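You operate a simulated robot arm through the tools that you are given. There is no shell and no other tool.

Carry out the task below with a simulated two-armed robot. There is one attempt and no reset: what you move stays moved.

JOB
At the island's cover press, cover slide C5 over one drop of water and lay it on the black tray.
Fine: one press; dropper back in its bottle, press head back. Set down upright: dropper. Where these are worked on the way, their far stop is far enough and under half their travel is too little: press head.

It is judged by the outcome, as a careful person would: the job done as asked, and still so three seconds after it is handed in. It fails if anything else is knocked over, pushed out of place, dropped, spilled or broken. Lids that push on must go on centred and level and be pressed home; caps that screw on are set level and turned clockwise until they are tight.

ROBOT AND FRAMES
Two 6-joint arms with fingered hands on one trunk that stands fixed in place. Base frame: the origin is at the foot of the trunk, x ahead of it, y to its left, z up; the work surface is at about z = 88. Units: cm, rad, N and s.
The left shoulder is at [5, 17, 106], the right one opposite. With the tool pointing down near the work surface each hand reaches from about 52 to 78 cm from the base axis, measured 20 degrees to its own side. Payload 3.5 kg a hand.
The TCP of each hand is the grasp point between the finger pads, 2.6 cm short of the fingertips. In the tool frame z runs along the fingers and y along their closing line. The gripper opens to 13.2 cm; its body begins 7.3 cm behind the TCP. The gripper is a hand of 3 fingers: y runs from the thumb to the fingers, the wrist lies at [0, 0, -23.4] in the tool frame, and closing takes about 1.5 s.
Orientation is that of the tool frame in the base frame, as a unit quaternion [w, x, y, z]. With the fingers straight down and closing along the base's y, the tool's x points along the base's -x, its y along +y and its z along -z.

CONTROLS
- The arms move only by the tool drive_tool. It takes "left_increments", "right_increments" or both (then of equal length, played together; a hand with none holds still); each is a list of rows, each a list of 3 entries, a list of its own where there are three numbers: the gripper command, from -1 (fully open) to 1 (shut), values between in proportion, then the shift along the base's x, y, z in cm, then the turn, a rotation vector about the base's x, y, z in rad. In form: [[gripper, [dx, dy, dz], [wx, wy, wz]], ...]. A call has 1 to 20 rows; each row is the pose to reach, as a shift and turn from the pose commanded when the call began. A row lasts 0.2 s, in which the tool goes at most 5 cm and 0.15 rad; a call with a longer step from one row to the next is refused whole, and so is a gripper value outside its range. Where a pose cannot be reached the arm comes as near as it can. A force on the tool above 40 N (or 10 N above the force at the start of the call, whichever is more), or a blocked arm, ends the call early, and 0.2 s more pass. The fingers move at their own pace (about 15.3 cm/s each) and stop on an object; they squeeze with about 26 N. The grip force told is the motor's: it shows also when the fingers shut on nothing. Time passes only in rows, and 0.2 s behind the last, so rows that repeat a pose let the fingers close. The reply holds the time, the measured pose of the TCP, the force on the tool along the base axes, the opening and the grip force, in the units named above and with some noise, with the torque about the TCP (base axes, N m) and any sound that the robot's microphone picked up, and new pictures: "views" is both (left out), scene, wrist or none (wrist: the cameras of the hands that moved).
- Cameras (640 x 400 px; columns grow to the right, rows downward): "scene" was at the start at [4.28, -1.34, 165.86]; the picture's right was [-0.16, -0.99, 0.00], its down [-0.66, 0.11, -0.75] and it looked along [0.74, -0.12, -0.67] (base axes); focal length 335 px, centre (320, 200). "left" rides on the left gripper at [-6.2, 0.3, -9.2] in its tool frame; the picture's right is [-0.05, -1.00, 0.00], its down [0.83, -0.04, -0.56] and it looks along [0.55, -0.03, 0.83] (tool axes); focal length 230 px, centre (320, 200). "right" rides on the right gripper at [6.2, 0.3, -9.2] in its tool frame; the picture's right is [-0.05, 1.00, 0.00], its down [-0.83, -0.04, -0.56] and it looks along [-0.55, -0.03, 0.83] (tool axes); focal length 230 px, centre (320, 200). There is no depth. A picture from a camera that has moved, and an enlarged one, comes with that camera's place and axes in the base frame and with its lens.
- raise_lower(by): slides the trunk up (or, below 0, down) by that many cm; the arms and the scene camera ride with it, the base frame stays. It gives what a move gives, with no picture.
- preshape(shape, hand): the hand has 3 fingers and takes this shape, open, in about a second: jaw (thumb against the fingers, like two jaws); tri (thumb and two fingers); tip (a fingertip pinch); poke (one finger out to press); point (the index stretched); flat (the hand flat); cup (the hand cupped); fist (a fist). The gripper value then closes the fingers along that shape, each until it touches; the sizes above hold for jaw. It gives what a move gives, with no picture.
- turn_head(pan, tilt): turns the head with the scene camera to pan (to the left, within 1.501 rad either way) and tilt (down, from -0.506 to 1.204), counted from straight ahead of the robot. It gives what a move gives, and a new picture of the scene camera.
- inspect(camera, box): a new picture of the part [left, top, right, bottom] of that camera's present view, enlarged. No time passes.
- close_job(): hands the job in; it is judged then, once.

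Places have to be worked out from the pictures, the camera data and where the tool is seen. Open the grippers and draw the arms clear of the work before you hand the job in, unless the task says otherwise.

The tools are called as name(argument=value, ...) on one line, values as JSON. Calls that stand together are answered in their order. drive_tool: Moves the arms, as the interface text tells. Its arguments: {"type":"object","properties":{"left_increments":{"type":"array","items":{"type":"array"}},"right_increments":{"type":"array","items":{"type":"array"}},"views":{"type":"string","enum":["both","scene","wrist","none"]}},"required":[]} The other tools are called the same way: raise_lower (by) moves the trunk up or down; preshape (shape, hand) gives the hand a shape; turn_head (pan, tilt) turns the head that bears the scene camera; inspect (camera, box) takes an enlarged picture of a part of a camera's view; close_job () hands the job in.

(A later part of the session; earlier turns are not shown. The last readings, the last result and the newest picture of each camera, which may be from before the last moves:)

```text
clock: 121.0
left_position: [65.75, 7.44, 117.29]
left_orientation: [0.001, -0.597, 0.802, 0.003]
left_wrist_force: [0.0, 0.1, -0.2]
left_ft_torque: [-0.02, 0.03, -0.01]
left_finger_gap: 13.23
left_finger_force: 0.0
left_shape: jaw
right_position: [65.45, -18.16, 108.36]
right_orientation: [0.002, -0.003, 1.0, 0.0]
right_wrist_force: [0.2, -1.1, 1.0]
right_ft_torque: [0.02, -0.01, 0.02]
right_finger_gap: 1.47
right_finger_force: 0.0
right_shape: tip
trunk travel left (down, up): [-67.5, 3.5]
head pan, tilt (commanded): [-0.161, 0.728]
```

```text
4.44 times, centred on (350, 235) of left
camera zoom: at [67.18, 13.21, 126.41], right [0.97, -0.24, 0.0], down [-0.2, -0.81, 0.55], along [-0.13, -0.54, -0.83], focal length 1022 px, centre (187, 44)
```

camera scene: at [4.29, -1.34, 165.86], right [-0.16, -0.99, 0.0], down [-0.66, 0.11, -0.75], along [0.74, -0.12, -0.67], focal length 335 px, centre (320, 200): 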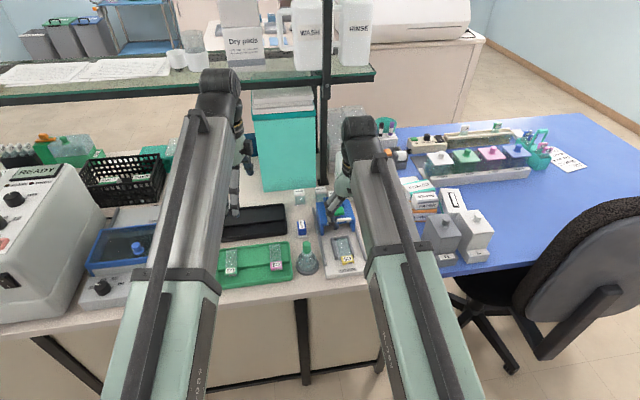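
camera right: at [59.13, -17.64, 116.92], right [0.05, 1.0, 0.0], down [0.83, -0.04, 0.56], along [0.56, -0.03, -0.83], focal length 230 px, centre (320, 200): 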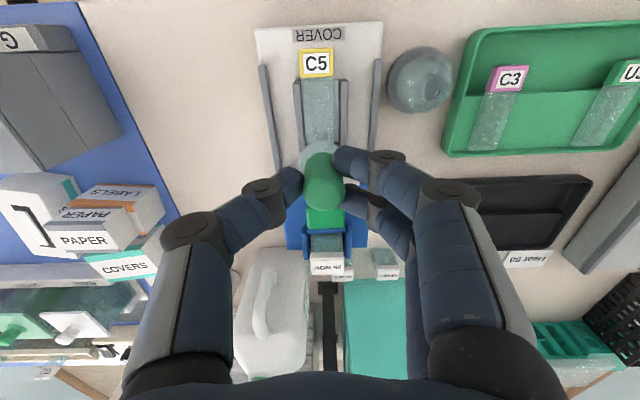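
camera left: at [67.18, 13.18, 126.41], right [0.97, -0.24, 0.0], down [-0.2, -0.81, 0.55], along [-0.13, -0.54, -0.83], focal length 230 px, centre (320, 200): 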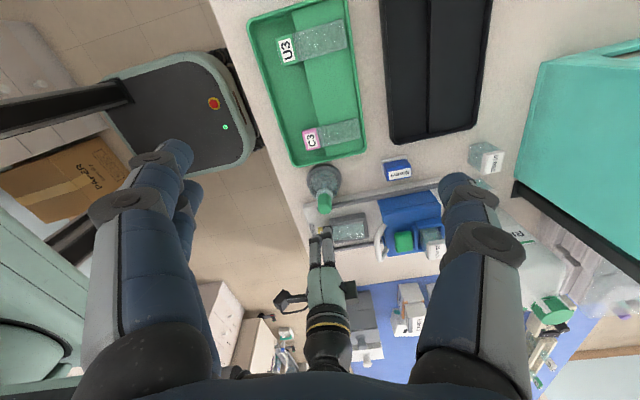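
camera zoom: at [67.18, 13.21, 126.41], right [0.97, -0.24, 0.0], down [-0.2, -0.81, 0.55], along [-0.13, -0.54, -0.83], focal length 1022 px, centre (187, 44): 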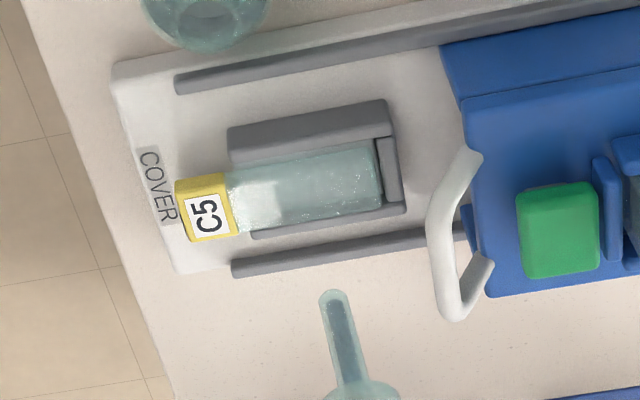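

Tip at about (65.3, -18.15, 98.1). I lower it to about 1.3 cm above the glass.

drive_tool(right_increments=[[0.78, [-0.05, 0, -0.4], [0, 0, 0]], [0.78, [-0.1, 0, -1.1], [0, 0, 0]], [0.78, [-0.15, 0, -1.9], [0, 0, 0]], [0.78, [-0.15, 0, -2.7], [0, 0, 0]], [0.78, [-0.15, 0, -3.5], [0, 0, 0]], [0.78, [-0.15, 0, -4.3], [0, 0, 0]], [0.78, [-0.15, 0, -5.0], [0, 0, 0]], [0.78, [-0.15, 0, -5.3], [0, 0, 0]], [0.78, [-0.15, 0, -5.3], [0, 0, 0]]], views="none")

inspect(camera="scene", box=[315, 205, 365, 265])

inspect(camera="left", box=[315, 205, 365, 245])

inspect(camera="right", box=[240, 60, 400, 230])

```text
clock: 123.0
left_position: [65.79, 7.2, 117.27]
left_orientation: [0.001, -0.597, 0.802, 0.003]
left_wrist_force: [0.4, 0.5, 0.4]
left_ft_torque: [-0.02, -0.02, -0.01]
left_finger_gap: 13.21
left_finger_force: 0.1
left_shape: jaw
right_position: [65.36, -18.17, 103.11]
right_orientation: [0.002, -0.004, 1.0, 0.0]
right_wrist_force: [0.4, -0.1, -0.9]
right_ft_torque: [0.0, 0.02, 0.01]
right_finger_gap: 1.5
right_finger_force: 0.0
right_shape: tip
trunk travel left (down, up): [-67.5, 3.5]
head pan, tilt (commanded): [-0.161, 0.728]
```

```text
6.67 times, centred on (340, 235) of scene
camera zoom: at [4.28, -1.34, 165.86], right [-0.16, -0.99, 0.0], down [-0.66, 0.11, -0.75], along [0.74, -0.12, -0.67], focal length 2233 px, centre (187, -33)
```

zoom: 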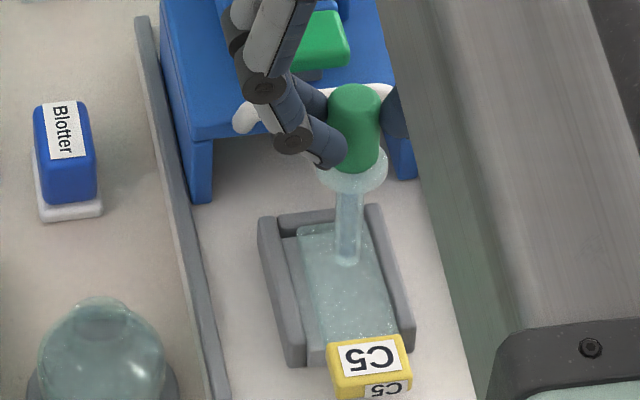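

```text
10.00 times, centred on (340, 225) of left
camera zoom: at [67.18, 13.21, 126.41], right [0.97, -0.24, 0.0], down [-0.2, -0.81, 0.55], along [-0.13, -0.54, -0.83], focal length 2301 px, centre (120, -50)
```

zoom: 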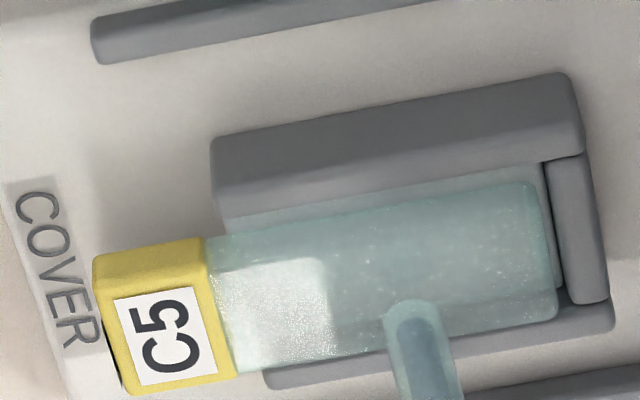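

```text
2.35 times, centred on (320, 145) of right
camera zoom: at [59.12, -17.89, 112.29], right [0.05, 1.0, 0.0], down [0.83, -0.04, 0.56], along [0.56, -0.03, -0.83], focal length 541 px, centre (320, 329)
```

zoom: 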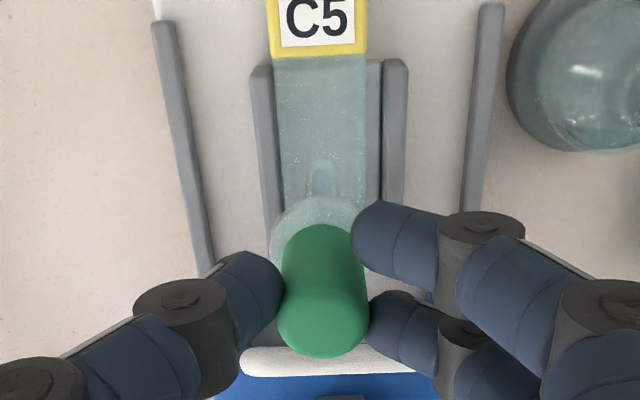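

Tip is over the glass centre, ~1.3 cm above. I squeeze in stages, checking for the drop after each stage.

drive_tool(right_increments=[[0.83, [0, 0, 0], [0, 0, 0]], [0.87, [0, 0, 0], [0, 0, 0]]], views="none")

inspect(camera="left", box=[315, 205, 365, 245])

drive_tool(right_increments=[[0.91, [0, 0, 0], [0, 0, 0]], [0.95, [0, 0, 0], [0, 0, 0]], [0.95, [0, 0, 0], [0, 0, 0]]], views="none")

inspect(camera="left", box=[315, 205, 365, 245])

inspect(camera="scene", box=[315, 205, 365, 265])

inspect(camera="right", box=[240, 60, 400, 230])

```text
clock: 123.6
left_position: [65.68, 7.24, 117.37]
left_orientation: [0.0, -0.598, 0.802, 0.001]
left_wrist_force: [-0.7, 0.0, 0.3]
left_ft_torque: [-0.01, -0.01, -0.05]
left_finger_gap: 13.19
left_finger_force: 0.1
left_shape: jaw
right_position: [65.35, -18.18, 103.08]
right_orientation: [0.001, -0.003, 1.0, 0.0]
right_wrist_force: [1.6, -0.5, 0.2]
right_ft_torque: [-0.01, -0.01, 0.01]
right_finger_gap: 1.0
right_finger_force: 0.1
right_shape: tip
trunk travel left (down, up): [-67.5, 3.5]
head pan, tilt (commanded): [-0.161, 0.728]
```

```text
10.00 times, centred on (340, 225) of left
camera zoom: at [67.18, 13.21, 126.41], right [0.97, -0.24, 0.0], down [-0.2, -0.81, 0.55], along [-0.13, -0.54, -0.83], focal length 2301 px, centre (120, -50)
```

zoom: 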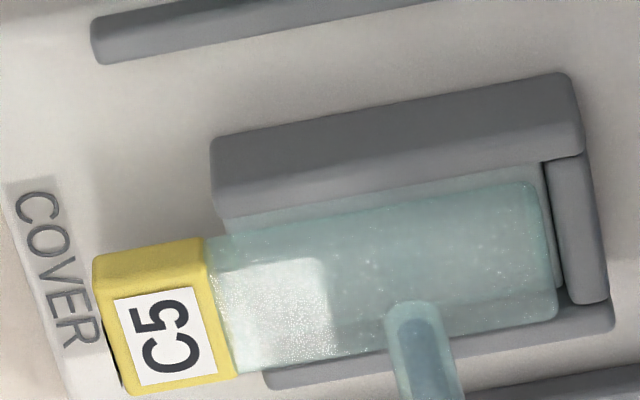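

```text
clock: 124.4
left_position: [65.82, 7.26, 117.32]
left_orientation: [0.001, -0.598, 0.802, 0.002]
left_wrist_force: [0.4, 0.5, -0.4]
left_ft_torque: [0.0, -0.03, -0.01]
left_finger_gap: 13.17
left_finger_force: 0.0
left_shape: jaw
right_position: [65.41, -18.27, 103.08]
right_orientation: [0.002, -0.004, 1.0, 0.0]
right_wrist_force: [0.1, 0.3, -0.6]
right_ft_torque: [0.02, 0.04, 0.03]
right_finger_gap: 0.41
right_finger_force: 25.6
right_shape: tip
trunk travel left (down, up): [-67.5, 3.5]
head pan, tilt (commanded): [-0.161, 0.728]
```

```text
10.00 times, centred on (340, 225) of left
camera zoom: at [67.18, 13.21, 126.41], right [0.97, -0.24, 0.0], down [-0.2, -0.81, 0.55], along [-0.13, -0.54, -0.83], focal length 2301 px, centre (120, -50)
```

zoom: 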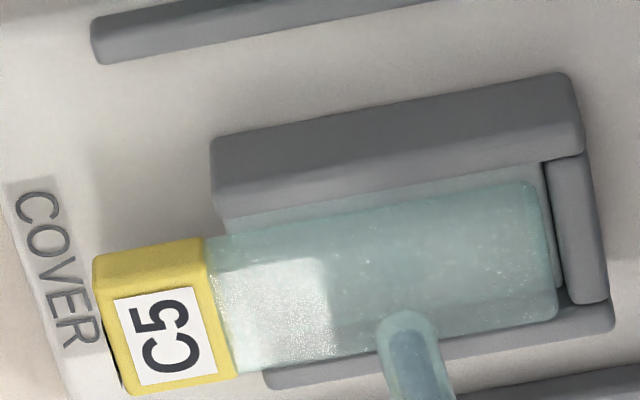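

```text
6.67 times, centred on (340, 235) of scene
camera zoom: at [4.28, -1.34, 165.86], right [-0.16, -0.99, 0.0], down [-0.66, 0.11, -0.75], along [0.74, -0.12, -0.67], focal length 2233 px, centre (187, -33)
```

zoom: 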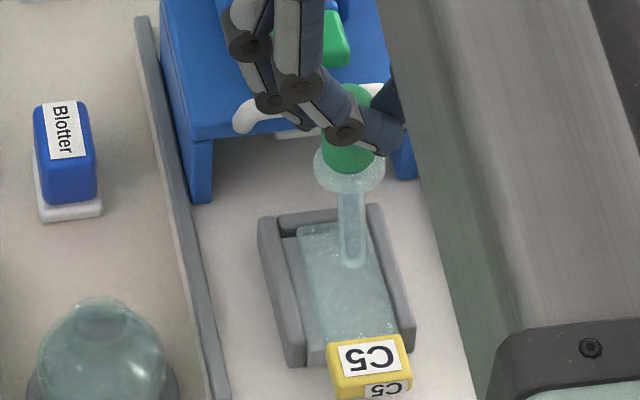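

```text
2.35 times, centred on (320, 145) of right
camera zoom: at [59.12, -17.89, 112.3], right [0.05, 1.0, 0.0], down [0.83, -0.04, 0.56], along [0.56, -0.03, -0.83], focal length 541 px, centre (320, 329)
```

zoom: 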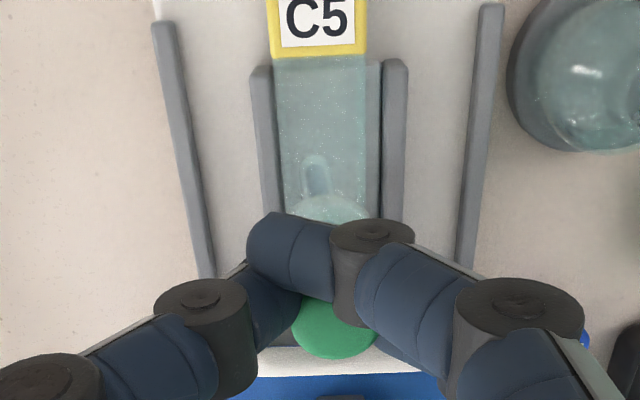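

Still no drop with a firm direct squeeze. I hold the squeeze steadily a while longer and listen/look for anything.

drive_tool(right_increments=[[0.95, [0, 0, 0], [0, 0, 0]], [0.95, [0, 0, 0], [0, 0, 0]], [0.95, [0, 0, 0], [0, 0, 0]], [0.95, [0, 0, 0], [0, 0, 0]], [0.95, [0, 0, 0], [0, 0, 0]], [0.95, [0, 0, 0], [0, 0, 0]]], views="none")

inspect(camera="left", box=[315, 205, 365, 245])

inspect(camera="scene", box=[325, 218, 360, 255])

```text
clock: 125.8
left_position: [65.71, 7.26, 117.18]
left_orientation: [0.001, -0.598, 0.802, 0.002]
left_wrist_force: [0.0, -0.3, 0.0]
left_ft_torque: [0.01, 0.02, 0.03]
left_finger_gap: 13.19
left_finger_force: 0.1
left_shape: jaw
right_position: [65.32, -18.28, 103.12]
right_orientation: [0.002, -0.004, 1.0, -0.001]
right_wrist_force: [0.9, -1.0, 0.0]
right_ft_torque: [0.02, 0.01, -0.01]
right_finger_gap: 0.4
right_finger_force: 26.3
right_shape: tip
trunk travel left (down, up): [-67.5, 3.5]
head pan, tilt (commanded): [-0.161, 0.728]
```

```text
10.00 times, centred on (340, 225) of left
camera zoom: at [67.18, 13.21, 126.41], right [0.97, -0.24, 0.0], down [-0.2, -0.81, 0.55], along [-0.13, -0.54, -0.83], focal length 2301 px, centre (120, -50)
```

zoom: 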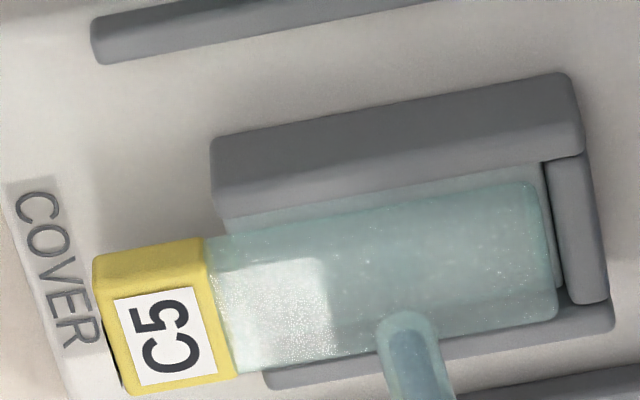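

```text
10.81 times, centred on (342, 236) of scene
camera zoom: at [4.28, -1.34, 165.86], right [-0.16, -0.99, 0.0], down [-0.66, 0.11, -0.75], along [0.74, -0.12, -0.67], focal length 3621 px, centre (77, -195)
```

zoom: 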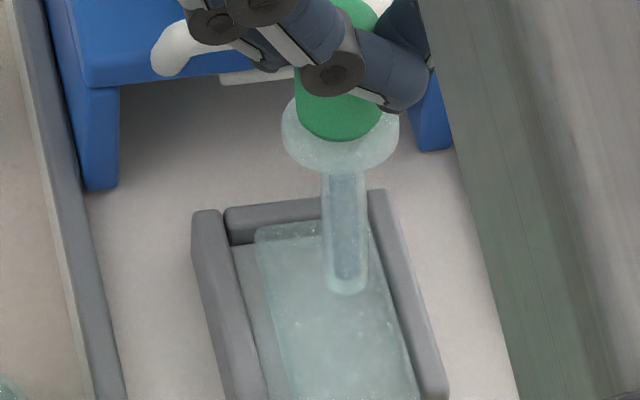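

Nothing yet. While still squeezed I lower the tip close to the glass (about 0.3 cm), in case the drop has to be touched off.

drive_tool(right_increments=[[0.95, [0, 0, -0.3], [0, 0, 0]], [0.95, [0, 0, -0.6], [0, 0, 0]], [0.95, [0, 0, -0.9], [0, 0, 0]], [0.95, [0, 0, -0.9], [0, 0, 0]]], views="none")

inspect(camera="left", box=[315, 205, 365, 245])

inspect(camera="scene", box=[325, 218, 360, 255])

```text
clock: 126.8
left_position: [65.75, 7.28, 117.29]
left_orientation: [0.001, -0.598, 0.801, 0.001]
left_wrist_force: [-0.3, 0.1, 0.2]
left_ft_torque: [0.02, -0.03, -0.01]
left_finger_gap: 13.17
left_finger_force: 0.0
left_shape: jaw
right_position: [65.35, -18.08, 102.35]
right_orientation: [0.002, -0.004, 1.0, 0.0]
right_wrist_force: [1.1, 0.4, 8.1]
right_ft_torque: [0.08, -0.08, -0.04]
right_finger_gap: 0.49
right_finger_force: 26.3
right_shape: tip
trunk travel left (down, up): [-67.5, 3.5]
head pan, tilt (commanded): [-0.161, 0.728]
```

```text
10.00 times, centred on (340, 225) of left
camera zoom: at [67.13, 13.24, 126.45], right [0.97, -0.24, 0.0], down [-0.2, -0.81, 0.55], along [-0.13, -0.54, -0.83], focal length 2301 px, centre (120, -50)
```

zoom: 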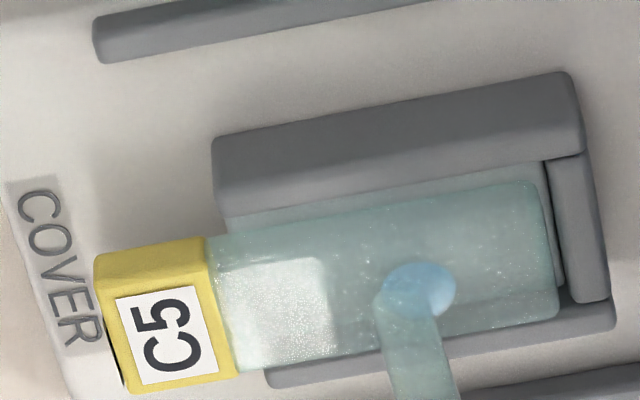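

```text
10.81 times, centred on (342, 236) of scene
camera zoom: at [4.21, -1.31, 165.87], right [-0.16, -0.99, 0.0], down [-0.66, 0.11, -0.75], along [0.74, -0.12, -0.67], focal length 3621 px, centre (77, -195)
```

zoom: 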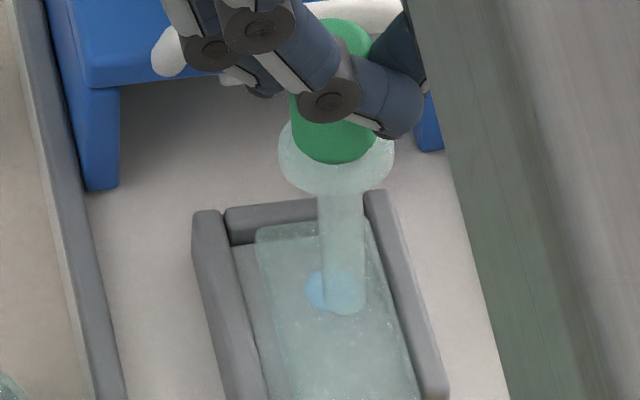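

A blue drop now sits on the glass and the pipette has emptied: the tip needed to touch off. I raise straight up immediately, keeping the bulb squeezed, and check the slide.

drive_tool(right_increments=[[0.95, [0, 0, 0.5], [0, 0, 0]], [0.95, [0, 0, 1.3], [0, 0, 0]], [0.95, [0, 0, 2.3], [0, 0, 0]], [0.95, [0, 0, 3.4], [0, 0, 0]], [0.95, [0, 0, 4.6], [0, 0, 0]], [0.95, [0, 0, 5.8], [0, 0, 0]], [0.95, [0, 0, 6.2], [0, 0, 0]], [0.95, [0, 0, 6.2], [0, 0, 0]]], views="none")

inspect(camera="left", box=[315, 205, 365, 245])

inspect(camera="scene", box=[315, 195, 365, 265])

inspect(camera="right", box=[240, 60, 400, 230])

```text
clock: 128.6
left_position: [65.71, 7.26, 117.24]
left_orientation: [0.001, -0.597, 0.802, 0.002]
left_wrist_force: [-0.4, 0.6, -0.1]
left_ft_torque: [-0.01, -0.02, -0.02]
left_finger_gap: 13.21
left_finger_force: 0.0
left_shape: jaw
right_position: [65.5, -18.21, 108.44]
right_orientation: [0.001, -0.003, 1.0, 0.0]
right_wrist_force: [0.0, 0.5, -0.3]
right_ft_torque: [-0.01, -0.01, 0.04]
right_finger_gap: 0.46
right_finger_force: 26.3
right_shape: tip
trunk travel left (down, up): [-67.5, 3.5]
head pan, tilt (commanded): [-0.161, 0.728]
```

```text
10.00 times, centred on (340, 225) of left
camera zoom: at [67.18, 13.21, 126.41], right [0.97, -0.24, 0.0], down [-0.2, -0.81, 0.55], along [-0.13, -0.54, -0.83], focal length 2301 px, centre (120, -50)
```

zoom: 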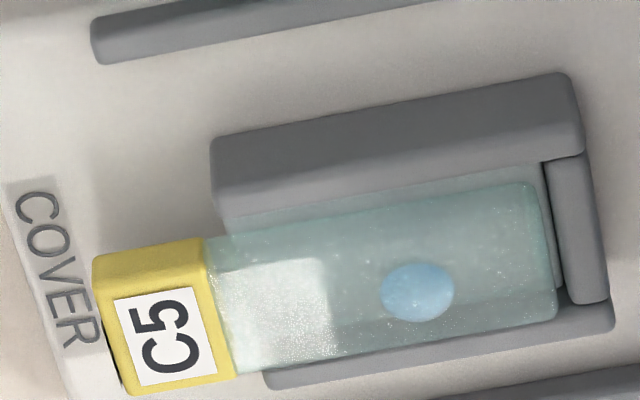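

```text
5.71 times, centred on (340, 230) of scene
camera zoom: at [4.28, -1.34, 165.86], right [-0.16, -0.99, 0.0], down [-0.66, 0.11, -0.75], along [0.74, -0.12, -0.67], focal length 1914 px, centre (206, 29)
```

zoom: 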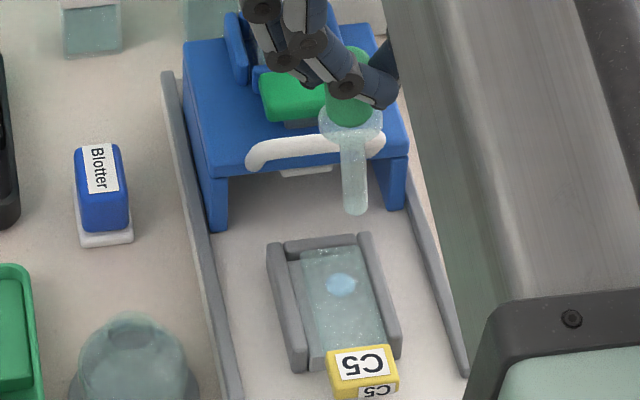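

```text
2.35 times, centred on (320, 145) of right
camera zoom: at [59.13, -17.88, 117.57], right [0.05, 1.0, 0.0], down [0.83, -0.04, 0.56], along [0.56, -0.03, -0.83], focal length 541 px, centre (320, 329)
```

zoom: 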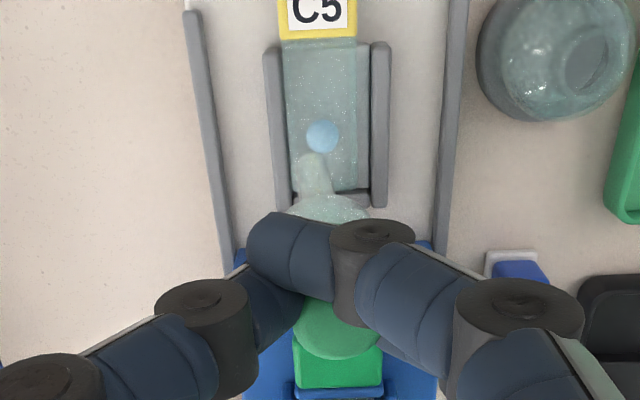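

Exactly one drop, centred on the glass, and the slide hasn't moved. I now carry the dropper back over the bottle with the firm grip.

drive_tool(right_increments=[[0.95, [-0.1, 0.4, 0], [0, 0, 0]], [0.95, [-0.3, 1.4, 0], [0, 0, 0]], [0.95, [-0.6, 2.8, 0], [0, 0, 0]], [0.95, [-1.0, 4.4, 0], [0, 0, 0]], [0.95, [-1.3, 6.0, 0], [0, 0, 0]], [0.95, [-1.7, 7.6, 0], [0, 0, 0]], [0.95, [-2.0, 9.2, 0], [0, 0, 0]], [0.95, [-2.3, 10.5, 0], [0, 0, 0]], [0.95, [-2.5, 11.2, 0], [0, 0, 0]], [0.95, [-2.5, 11.35, 0], [0, 0, 0]], [0.95, [-2.5, 11.35, 0], [0, 0, 0]]], views="none")

inspect(camera="right", box=[240, 80, 400, 230])

inspect(camera="scene", box=[270, 200, 350, 280])

inspect(camera="left", box=[290, 160, 370, 240])

```text
clock: 131.0
left_position: [65.97, 7.3, 117.24]
left_orientation: [0.001, -0.598, 0.802, 0.002]
left_wrist_force: [-0.4, -0.4, 0.5]
left_ft_torque: [0.0, 0.0, -0.01]
left_finger_gap: 13.17
left_finger_force: 0.1
left_shape: jaw
right_position: [62.87, -6.81, 108.39]
right_orientation: [0.002, -0.004, 1.0, 0.0]
right_wrist_force: [0.4, 0.0, 0.4]
right_ft_torque: [0.01, -0.03, 0.0]
right_finger_gap: 0.46
right_finger_force: 26.3
right_shape: tip
trunk travel left (down, up): [-67.5, 3.5]
head pan, tilt (commanded): [-0.161, 0.728]
```

```text
2.67 times, centred on (320, 155) of right
camera zoom: at [56.62, -6.5, 117.6], right [0.05, 1.0, 0.0], down [0.83, -0.04, 0.56], along [0.56, -0.03, -0.83], focal length 614 px, centre (320, 320)
```

zoom: 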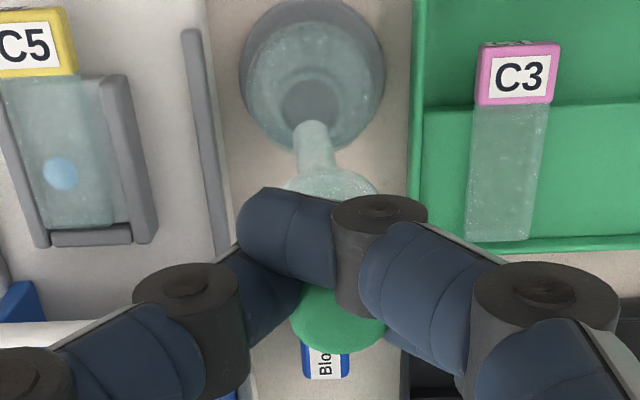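

```text
5.00 times, centred on (310, 240) of scene
camera zoom: at [4.28, -1.33, 165.86], right [-0.16, -0.99, 0.0], down [-0.66, 0.11, -0.75], along [0.74, -0.12, -0.67], focal length 1675 px, centre (370, 0)
```

zoom: 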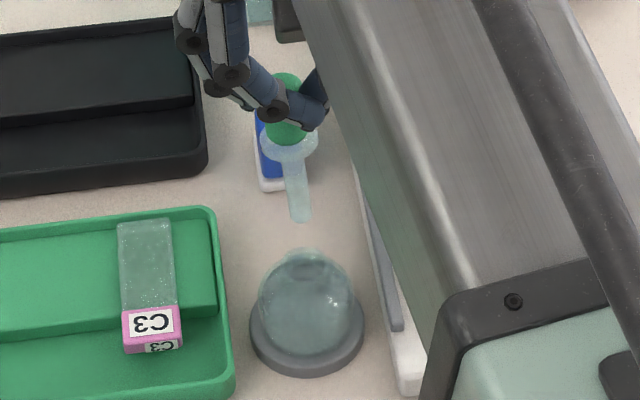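

```text
5.00 times, centred on (330, 200) of left
camera zoom: at [67.18, 13.22, 126.41], right [0.97, -0.24, 0.0], down [-0.2, -0.81, 0.55], along [-0.13, -0.54, -0.83], focal length 1150 px, centre (270, 200)
```

zoom: 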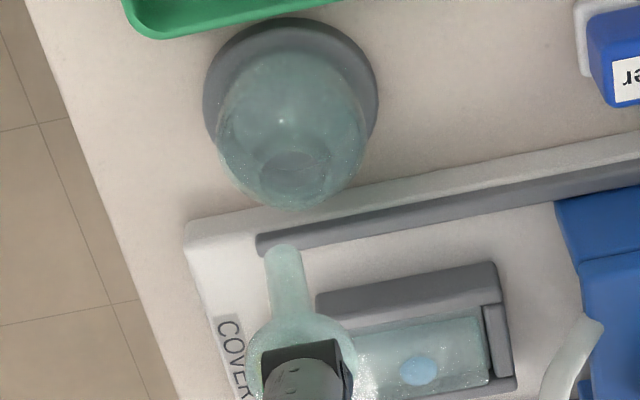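

Tip and bottle mouth are aligned. I lower the dropper into the bottle, watching the contact force near the end.

drive_tool(right_increments=[[0.95, [0, 0, -0.8], [0, 0, 0]], [0.95, [0, 0, -1.8], [0, 0, 0]], [0.95, [0, 0, -2.8], [0, 0, 0]], [0.95, [0, 0, -3.8], [0, 0, 0]], [0.95, [0, 0, -4.8], [0, 0, 0]], [0.95, [0, -0.05, -5.8], [0, 0, 0]], [0.95, [0, -0.1, -6.8], [0, 0, 0]], [0.95, [0, -0.15, -7.8], [0, 0, 0]], [0.95, [0, -0.2, -8.5], [0, 0, 0]], [0.95, [0, -0.2, -8.5], [0, 0, 0]]], views="none")

inspect(camera="scene", box=[270, 210, 350, 280])

inspect(camera="right", box=[240, 100, 400, 230])

```text
clock: 133.2
left_position: [65.83, 7.31, 117.31]
left_orientation: [0.0, -0.598, 0.802, 0.002]
left_wrist_force: [-0.1, 0.2, -0.1]
left_ft_torque: [-0.02, -0.02, 0.03]
left_finger_gap: 13.18
left_finger_force: 0.1
left_shape: jaw
right_position: [62.74, -7.01, 99.77]
right_orientation: [0.001, -0.003, 1.0, 0.0]
right_wrist_force: [0.2, -0.2, -0.9]
right_ft_torque: [0.02, -0.04, 0.04]
right_finger_gap: 0.46
right_finger_force: 25.8
right_shape: tip
trunk travel left (down, up): [-67.5, 3.5]
head pan, tilt (commanded): [-0.161, 0.728]
```

```text
5.71 times, centred on (310, 245) of scene
camera zoom: at [4.28, -1.34, 165.86], right [-0.16, -0.99, 0.0], down [-0.66, 0.11, -0.75], along [0.74, -0.12, -0.67], focal length 1914 px, centre (377, -57)
```

zoom: 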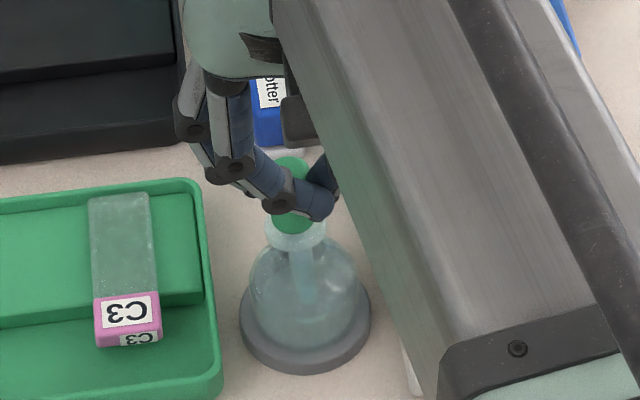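

```text
3.08 times, centred on (320, 165) of right
camera zoom: at [56.61, -6.75, 109.04], right [0.05, 1.0, 0.0], down [0.83, -0.04, 0.56], along [0.56, -0.03, -0.83], focal length 708 px, centre (320, 308)
```

zoom: 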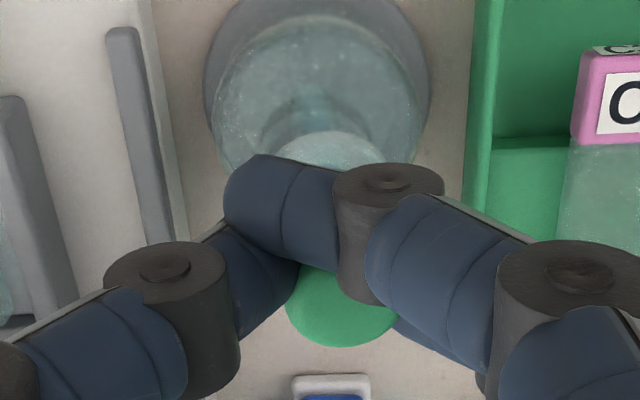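

The pipette is inside, about 1 cm from seated. I lower the rest in small steps.

drive_tool(right_increments=[[0.95, [0, -0.05, -0.3], [0, 0, 0]], [0.95, [0, -0.1, -0.6], [0, 0, 0]], [0.95, [0, -0.1, -0.8], [0, 0, 0]], [0.95, [0, -0.1, -0.8], [0, 0, 0]]], views="none")

inspect(camera="scene", box=[270, 210, 350, 280])

```text
clock: 134.2
left_position: [65.77, 7.21, 117.31]
left_orientation: [0.002, -0.598, 0.802, 0.002]
left_wrist_force: [0.1, 0.4, 0.5]
left_ft_torque: [0.0, 0.0, 0.0]
left_finger_gap: 13.21
left_finger_force: 0.1
left_shape: jaw
right_position: [62.88, -7.18, 99.05]
right_orientation: [0.001, -0.003, 1.0, 0.0]
right_wrist_force: [0.1, 0.2, -0.4]
right_ft_torque: [-0.01, 0.03, -0.02]
right_finger_gap: 0.47
right_finger_force: 25.8
right_shape: tip
trunk travel left (down, up): [-67.5, 3.5]
head pan, tilt (commanded): [-0.161, 0.728]
```

```text
5.71 times, centred on (310, 245) of scene
camera zoom: at [4.28, -1.34, 165.86], right [-0.16, -0.99, 0.0], down [-0.66, 0.11, -0.75], along [0.74, -0.12, -0.67], focal length 1914 px, centre (377, -57)
```

zoom: 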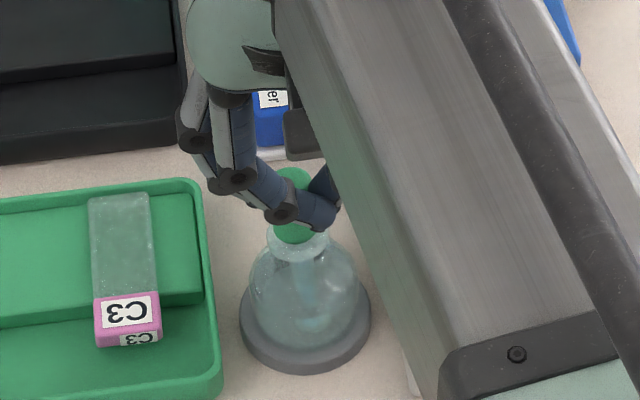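

Still slightly above the seat with no contact force; I lower a bit more.

drive_tool(right_increments=[[0.95, [0, 0, -0.2], [0, 0, 0]], [0.95, [0, 0, -0.35], [0, 0, 0]], [0.95, [0, 0, -0.35], [0, 0, 0]]], views="none")

inspect(camera="scene", box=[280, 220, 340, 275])

inspect(camera="left", box=[295, 155, 355, 215])

```text
clock: 135.0
left_position: [65.54, 7.24, 117.4]
left_orientation: [0.001, -0.598, 0.802, 0.001]
left_wrist_force: [0.6, 0.1, 0.2]
left_ft_torque: [0.0, 0.01, 0.01]
left_finger_gap: 13.17
left_finger_force: 0.1
left_shape: jaw
right_position: [62.7, -7.19, 98.78]
right_orientation: [0.002, -0.004, 1.0, 0.0]
right_wrist_force: [-1.8, -2.0, 15.0]
right_ft_torque: [0.01, -0.13, -0.03]
right_finger_gap: 0.5
right_finger_force: 26.0
right_shape: tip
trunk travel left (down, up): [-67.5, 3.5]
head pan, tilt (commanded): [-0.161, 0.728]
```

```text
7.27 times, centred on (310, 248) of scene
camera zoom: at [4.12, -1.34, 165.88], right [-0.16, -0.99, 0.0], down [-0.66, 0.11, -0.75], along [0.74, -0.12, -0.66], focal length 2436 px, centre (393, -146)
```

zoom: 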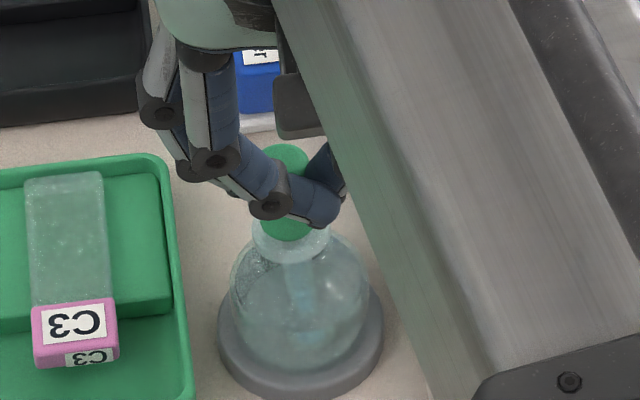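

```text
6.67 times, centred on (325, 185) of left
camera zoom: at [67.06, 13.21, 126.5], right [0.97, -0.24, 0.0], down [-0.2, -0.81, 0.55], along [-0.13, -0.54, -0.83], focal length 1534 px, centre (287, 300)
```

zoom: 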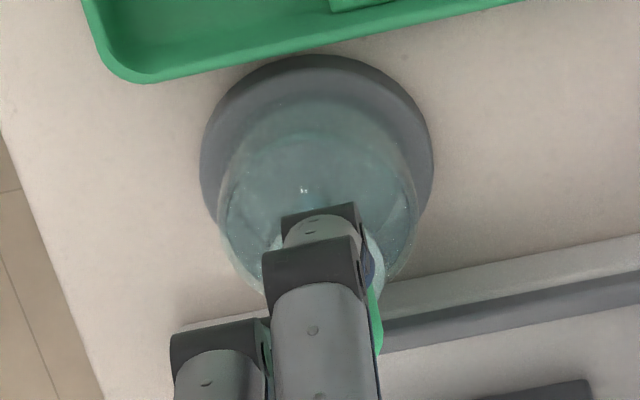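

A 15 N contact shows it has reached the neck. I release the bulb slowly so it settles into its seat.

drive_tool(right_increments=[[0.9, [0, 0, 0.1], [0, 0, 0]], [0.82, [0, 0, 0.1], [0, 0, 0]], [0.74, [0, 0, 0.1], [0, 0, 0]], [0.65, [0, 0, 0.1], [0, 0, 0]], [0.5, [0, 0, 0.1], [0, 0, 0]], [0.4, [0, 0, 0.1], [0, 0, 0]], [0.4, [0, 0, 0.1], [0, 0, 0]]], views="none")

inspect(camera="scene", box=[280, 220, 340, 275])

inspect(camera="right", box=[240, 100, 400, 230])

```text
clock: 136.6
left_position: [65.75, 7.39, 117.21]
left_orientation: [0.0, -0.597, 0.802, 0.002]
left_wrist_force: [-0.1, -1.3, -0.1]
left_ft_torque: [0.0, 0.03, 0.01]
left_finger_gap: 13.21
left_finger_force: 0.0
left_shape: jaw
right_position: [62.75, -7.16, 98.77]
right_orientation: [0.003, -0.004, 1.0, 0.001]
right_wrist_force: [0.5, 0.1, -0.2]
right_ft_torque: [-0.01, 0.03, 0.02]
right_finger_gap: 3.9
right_finger_force: 0.1
right_shape: tip
trunk travel left (down, up): [-67.5, 3.5]
head pan, tilt (commanded): [-0.161, 0.728]
```

```text
7.27 times, centred on (310, 248) of scene
camera zoom: at [4.28, -1.34, 165.86], right [-0.16, -0.99, 0.0], down [-0.66, 0.11, -0.75], along [0.74, -0.12, -0.67], focal length 2436 px, centre (393, -146)
```

zoom: 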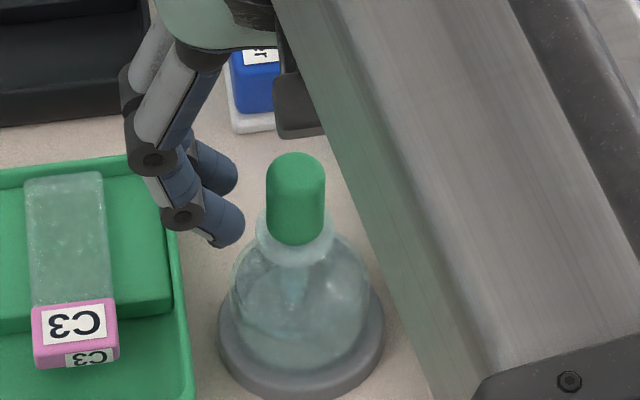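

```text
3.08 times, centred on (320, 165) of right
camera zoom: at [56.56, -6.81, 108.0], right [0.05, 1.0, 0.0], down [0.83, -0.04, 0.56], along [0.56, -0.03, -0.83], focal length 708 px, centre (320, 308)
```

zoom: 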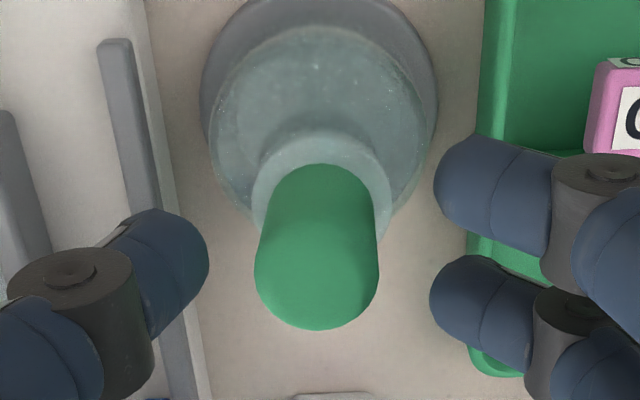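

The dropper is back in its bottle. I raise the hand straight up and check that it is seated and upright.

drive_tool(right_increments=[[0.3, [0, 0, 0.8], [0, 0, 0]], [0.2, [0, 0, 2.5], [0, 0, 0]], [0.1, [0, 0, 5], [0, 0, 0]], [0.1, [0, 0, 8], [0, 0, 0]], [0.1, [0, 0, 11], [0, 0, 0]], [0.1, [0, 0, 12], [0, 0, 0]], [0.1, [0, 0, 12], [0, 0, 0]]], views="none")

inspect(camera="scene", box=[285, 220, 365, 280])

inspect(camera="left", box=[290, 150, 390, 260])

inspect(camera="right", box=[260, 90, 380, 200])

```text
clock: 138.2
left_position: [65.8, 7.3, 117.35]
left_orientation: [0.002, -0.597, 0.802, 0.002]
left_wrist_force: [0.1, -0.1, -0.5]
left_ft_torque: [-0.02, 0.03, -0.01]
left_finger_gap: 13.19
left_finger_force: 0.1
left_shape: jaw
right_position: [62.66, -7.12, 110.86]
right_orientation: [0.002, -0.003, 1.0, 0.0]
right_wrist_force: [1.1, -0.5, -0.6]
right_ft_torque: [-0.01, 0.0, 0.02]
right_finger_gap: 5.89
right_finger_force: 0.1
right_shape: tip
trunk travel left (down, up): [-67.5, 3.5]
head pan, tilt (commanded): [-0.161, 0.728]
```

```text
6.67 times, centred on (325, 250) of scene
camera zoom: at [4.28, -1.34, 165.86], right [-0.16, -0.99, 0.0], down [-0.66, 0.11, -0.75], along [0.74, -0.12, -0.67], focal length 2233 px, centre (287, -133)
```

zoom: 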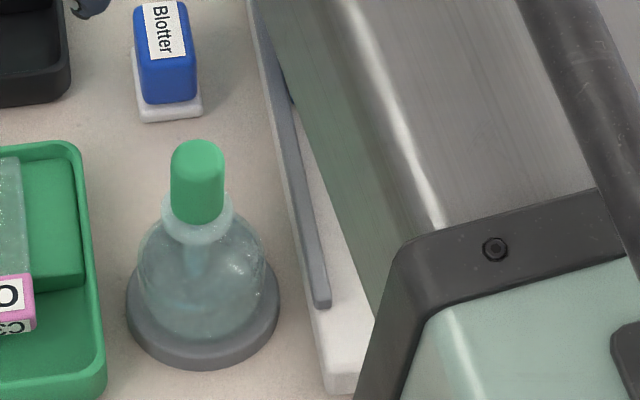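

```text
3.64 times, centred on (340, 205) of left
camera zoom: at [67.18, 13.21, 126.41], right [0.97, -0.24, 0.0], down [-0.2, -0.81, 0.55], along [-0.13, -0.54, -0.83], focal length 837 px, centre (247, 182)
```

zoom: 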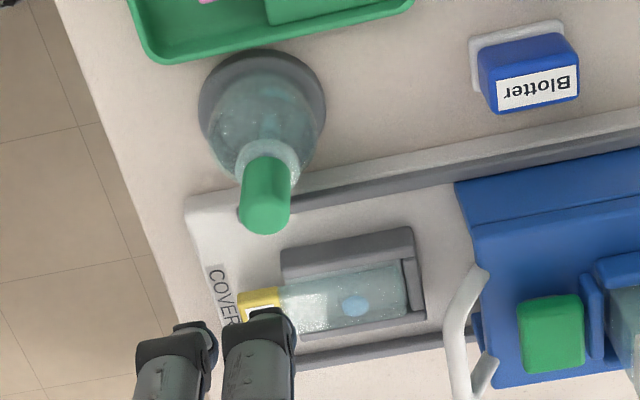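

```text
3.64 times, centred on (320, 145) of right
camera zoom: at [56.47, -6.8, 120.03], right [0.05, 1.0, 0.0], down [0.83, -0.04, 0.56], along [0.56, -0.03, -0.83], focal length 837 px, centre (320, 400)
```

zoom: 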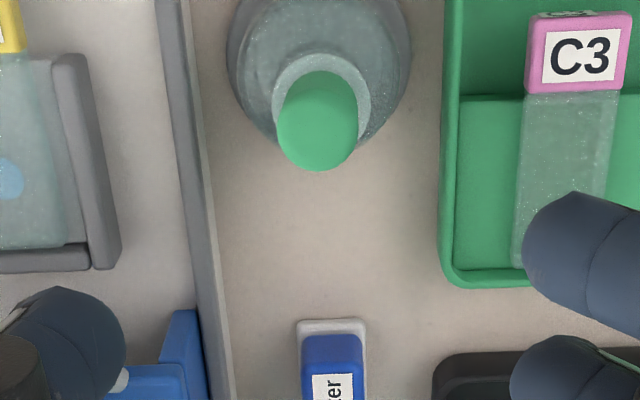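

The dropper is seated as it was at the start and the drop is on the glass. Next I study the press handle and button closely.

inspect(camera="left", box=[360, 195, 440, 265])

inspect(camera="left", box=[365, 220, 405, 262])

inspect(camera="right", box=[100, 160, 280, 300])

```text
5.71 times, centred on (400, 230) of left
camera zoom: at [67.18, 13.21, 126.41], right [0.97, -0.24, 0.0], down [-0.2, -0.81, 0.55], along [-0.13, -0.54, -0.83], focal length 1315 px, centre (-137, 29)
```

zoom: 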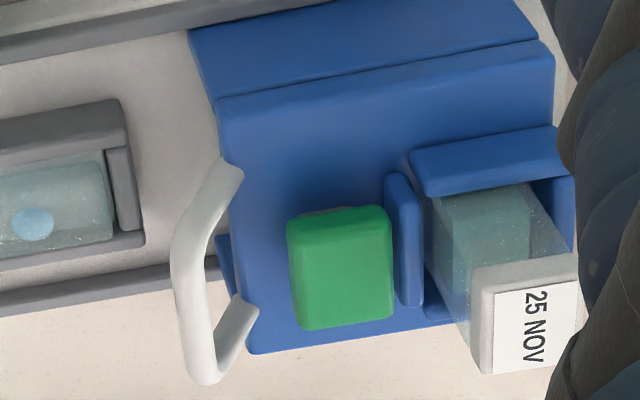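

```text
9.52 times, centred on (385, 241) of left
camera zoom: at [67.18, 13.21, 126.41], right [0.97, -0.24, 0.0], down [-0.2, -0.81, 0.55], along [-0.13, -0.54, -0.83], focal length 2191 px, centre (-299, -190)
```

zoom: 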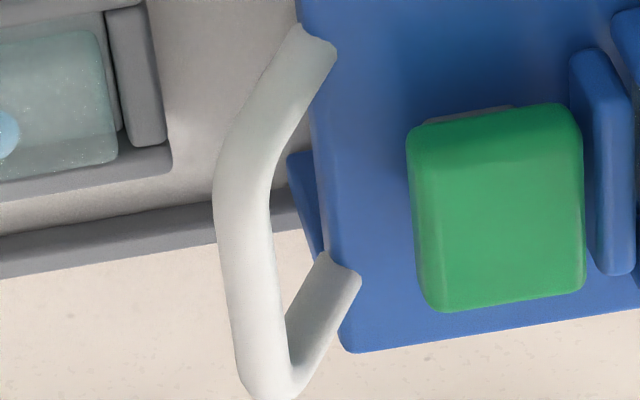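

```text
2.86 times, centred on (190, 230) of right
camera zoom: at [56.47, -6.8, 120.03], right [0.05, 1.0, 0.0], down [0.83, -0.04, 0.56], along [0.56, -0.03, -0.83], focal length 657 px, centre (691, 114)
```

zoom: 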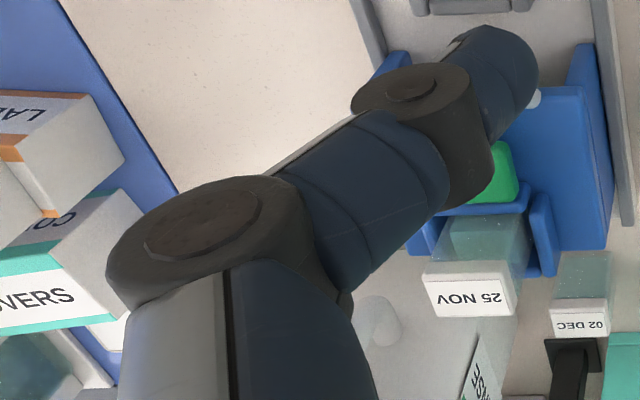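

The handle bar is at about x≈70, z≈97.5 (y -15 to -21), slanting up and out from the head, with the green button starting at x≈73. I move the right hand above there and take the one-finger poke shape for hooking the bar and pressing the button.

drive_tool(right_increments=[[0, [0.3, -2, 2], [0, 0, 0]], [-0.3, [1, -5, 3], [0, 0, 0]], [-0.3, [1.5, -8, 3], [0, 0, 0]], [-0.3, [2, -10.5, 3], [0, 0, 0]], [-0.3, [2.3, -10.9, 3], [0, 0, 0]]], views="none")

preshape(hand="right", shape="poke")

inspect(camera="right", box=[0, 0, 640, 400])

inspect(camera="scene", box=[290, 120, 400, 280])

inspect(camera="left", box=[260, 180, 460, 340])

```text
clock: 139.4
left_position: [65.67, 7.27, 117.19]
left_orientation: [0.001, -0.597, 0.802, 0.002]
left_wrist_force: [-1.0, 0.1, -0.2]
left_ft_torque: [0.02, 0.01, 0.02]
left_finger_gap: 13.22
left_finger_force: 0.1
left_shape: jaw
right_position: [65.14, -18.05, 113.69]
right_orientation: [0.002, -0.004, 1.0, 0.0]
right_wrist_force: [0.3, 0.6, -0.3]
right_ft_torque: [0.01, 0.03, -0.04]
right_finger_gap: 8.55
right_finger_force: 0.1
right_shape: tip
trunk travel left (down, up): [-67.5, 3.5]
head pan, tilt (commanded): [-0.161, 0.728]
```

```text
clock: 140.3
left_position: [65.72, 7.31, 117.36]
left_orientation: [0.001, -0.598, 0.801, 0.001]
left_wrist_force: [-0.5, -0.2, -0.3]
left_ft_torque: [0.03, -0.02, -0.01]
left_finger_gap: 13.19
left_finger_force: 0.1
left_shape: jaw
right_position: [65.12, -18.16, 113.89]
right_orientation: [0.002, -0.004, 1.0, -0.001]
right_wrist_force: [0.6, -0.3, 0.2]
right_ft_torque: [-0.01, -0.02, -0.02]
right_finger_gap: 0.02
right_finger_force: 0.1
right_shape: poke
trunk travel left (down, up): [-67.5, 3.5]
head pan, tilt (commanded): [-0.161, 0.728]
```

```text
1.00 times, centred on (320, 200) of right (not enlarged: the box is as wide or as high as the picture)
camera zoom: at [58.87, -17.79, 122.97], right [0.05, 1.0, 0.0], down [0.83, -0.04, 0.56], along [0.56, -0.03, -0.83], focal length 230 px, centre (320, 200)
```

zoom: 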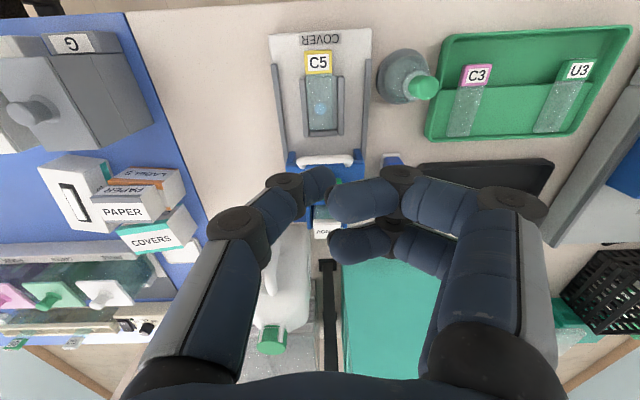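

```text
2.50 times, centred on (345, 200) of scene
camera zoom: at [4.28, -1.34, 165.86], right [-0.16, -0.99, 0.0], down [-0.66, 0.11, -0.75], along [0.74, -0.12, -0.67], focal length 837 px, centre (258, 200)
```

zoom: 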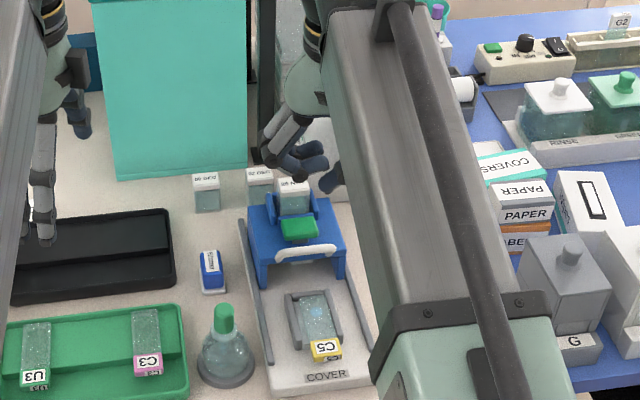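

```text
2.50 times, centred on (360, 260) of left
camera zoom: at [67.18, 13.21, 126.41], right [0.97, -0.24, 0.0], down [-0.2, -0.81, 0.55], along [-0.13, -0.54, -0.83], focal length 575 px, centre (220, 50)
```

zoom: 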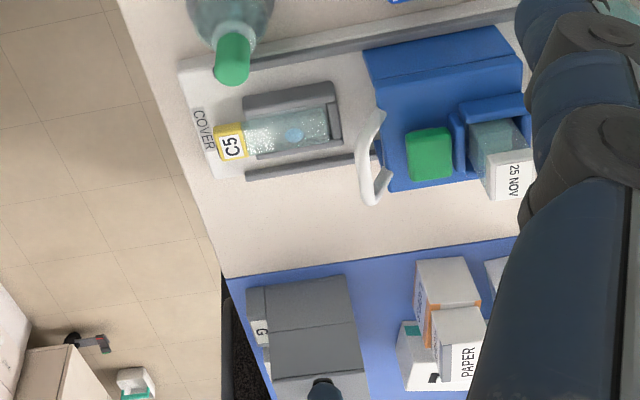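

I enlarge the view to see which finger is extended in this shape.

inspect(camera="right", box=[200, 130, 460, 300])

inspect(camera="scene", box=[385, 130, 440, 210])

inspect(camera="scene", box=[325, 130, 405, 210])

inspect(camera="left", box=[300, 290, 440, 400])

```text
2.35 times, centred on (330, 215) of right
camera zoom: at [58.87, -17.79, 122.97], right [0.05, 1.0, 0.0], down [0.83, -0.04, 0.56], along [0.56, -0.03, -0.83], focal length 541 px, centre (296, 165)
```

zoom: 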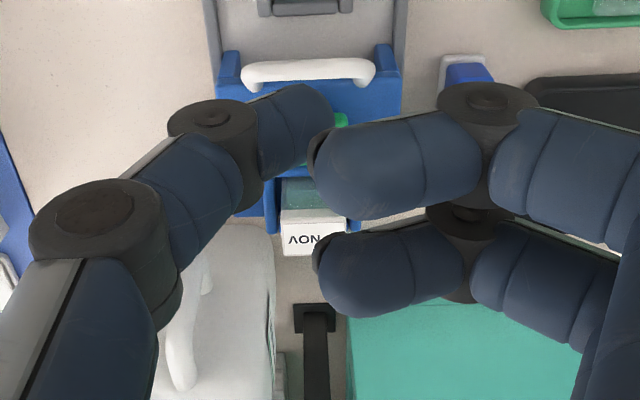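

```text
5.00 times, centred on (412, 170) of scene
camera zoom: at [4.28, -1.34, 165.86], right [-0.16, -0.99, 0.0], down [-0.66, 0.11, -0.75], along [0.74, -0.12, -0.67], focal length 1675 px, centre (-142, 350)
```

zoom: 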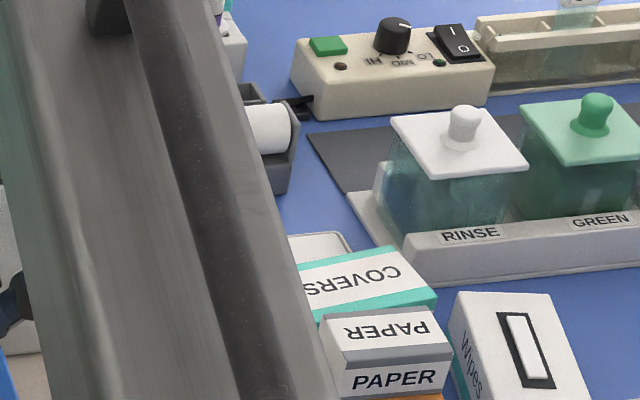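

```text
5.00 times, centred on (365, 170) of scene
camera zoom: at [4.28, -1.34, 165.86], right [-0.16, -0.99, 0.0], down [-0.66, 0.11, -0.75], along [0.74, -0.12, -0.67], focal length 1675 px, centre (95, 350)
```

zoom: 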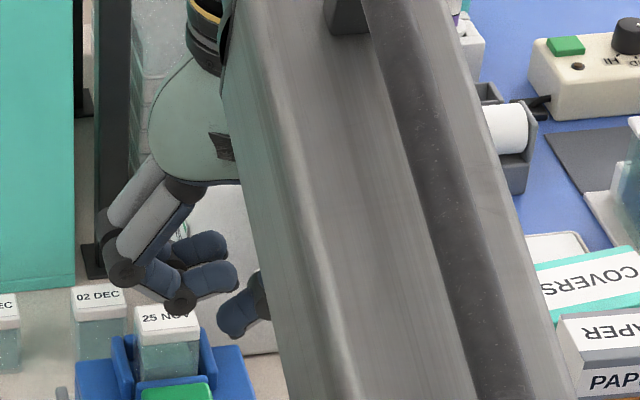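

```text
3.64 times, centred on (370, 345) of left
camera zoom: at [67.18, 13.21, 126.41], right [0.97, -0.24, 0.0], down [-0.2, -0.81, 0.55], along [-0.13, -0.54, -0.83], focal length 837 px, centre (138, -327)
```

zoom: 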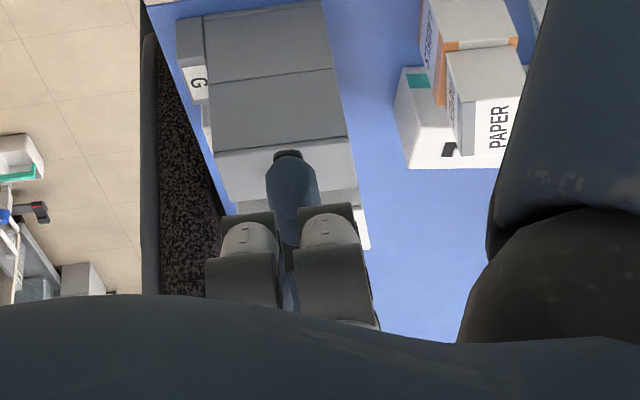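

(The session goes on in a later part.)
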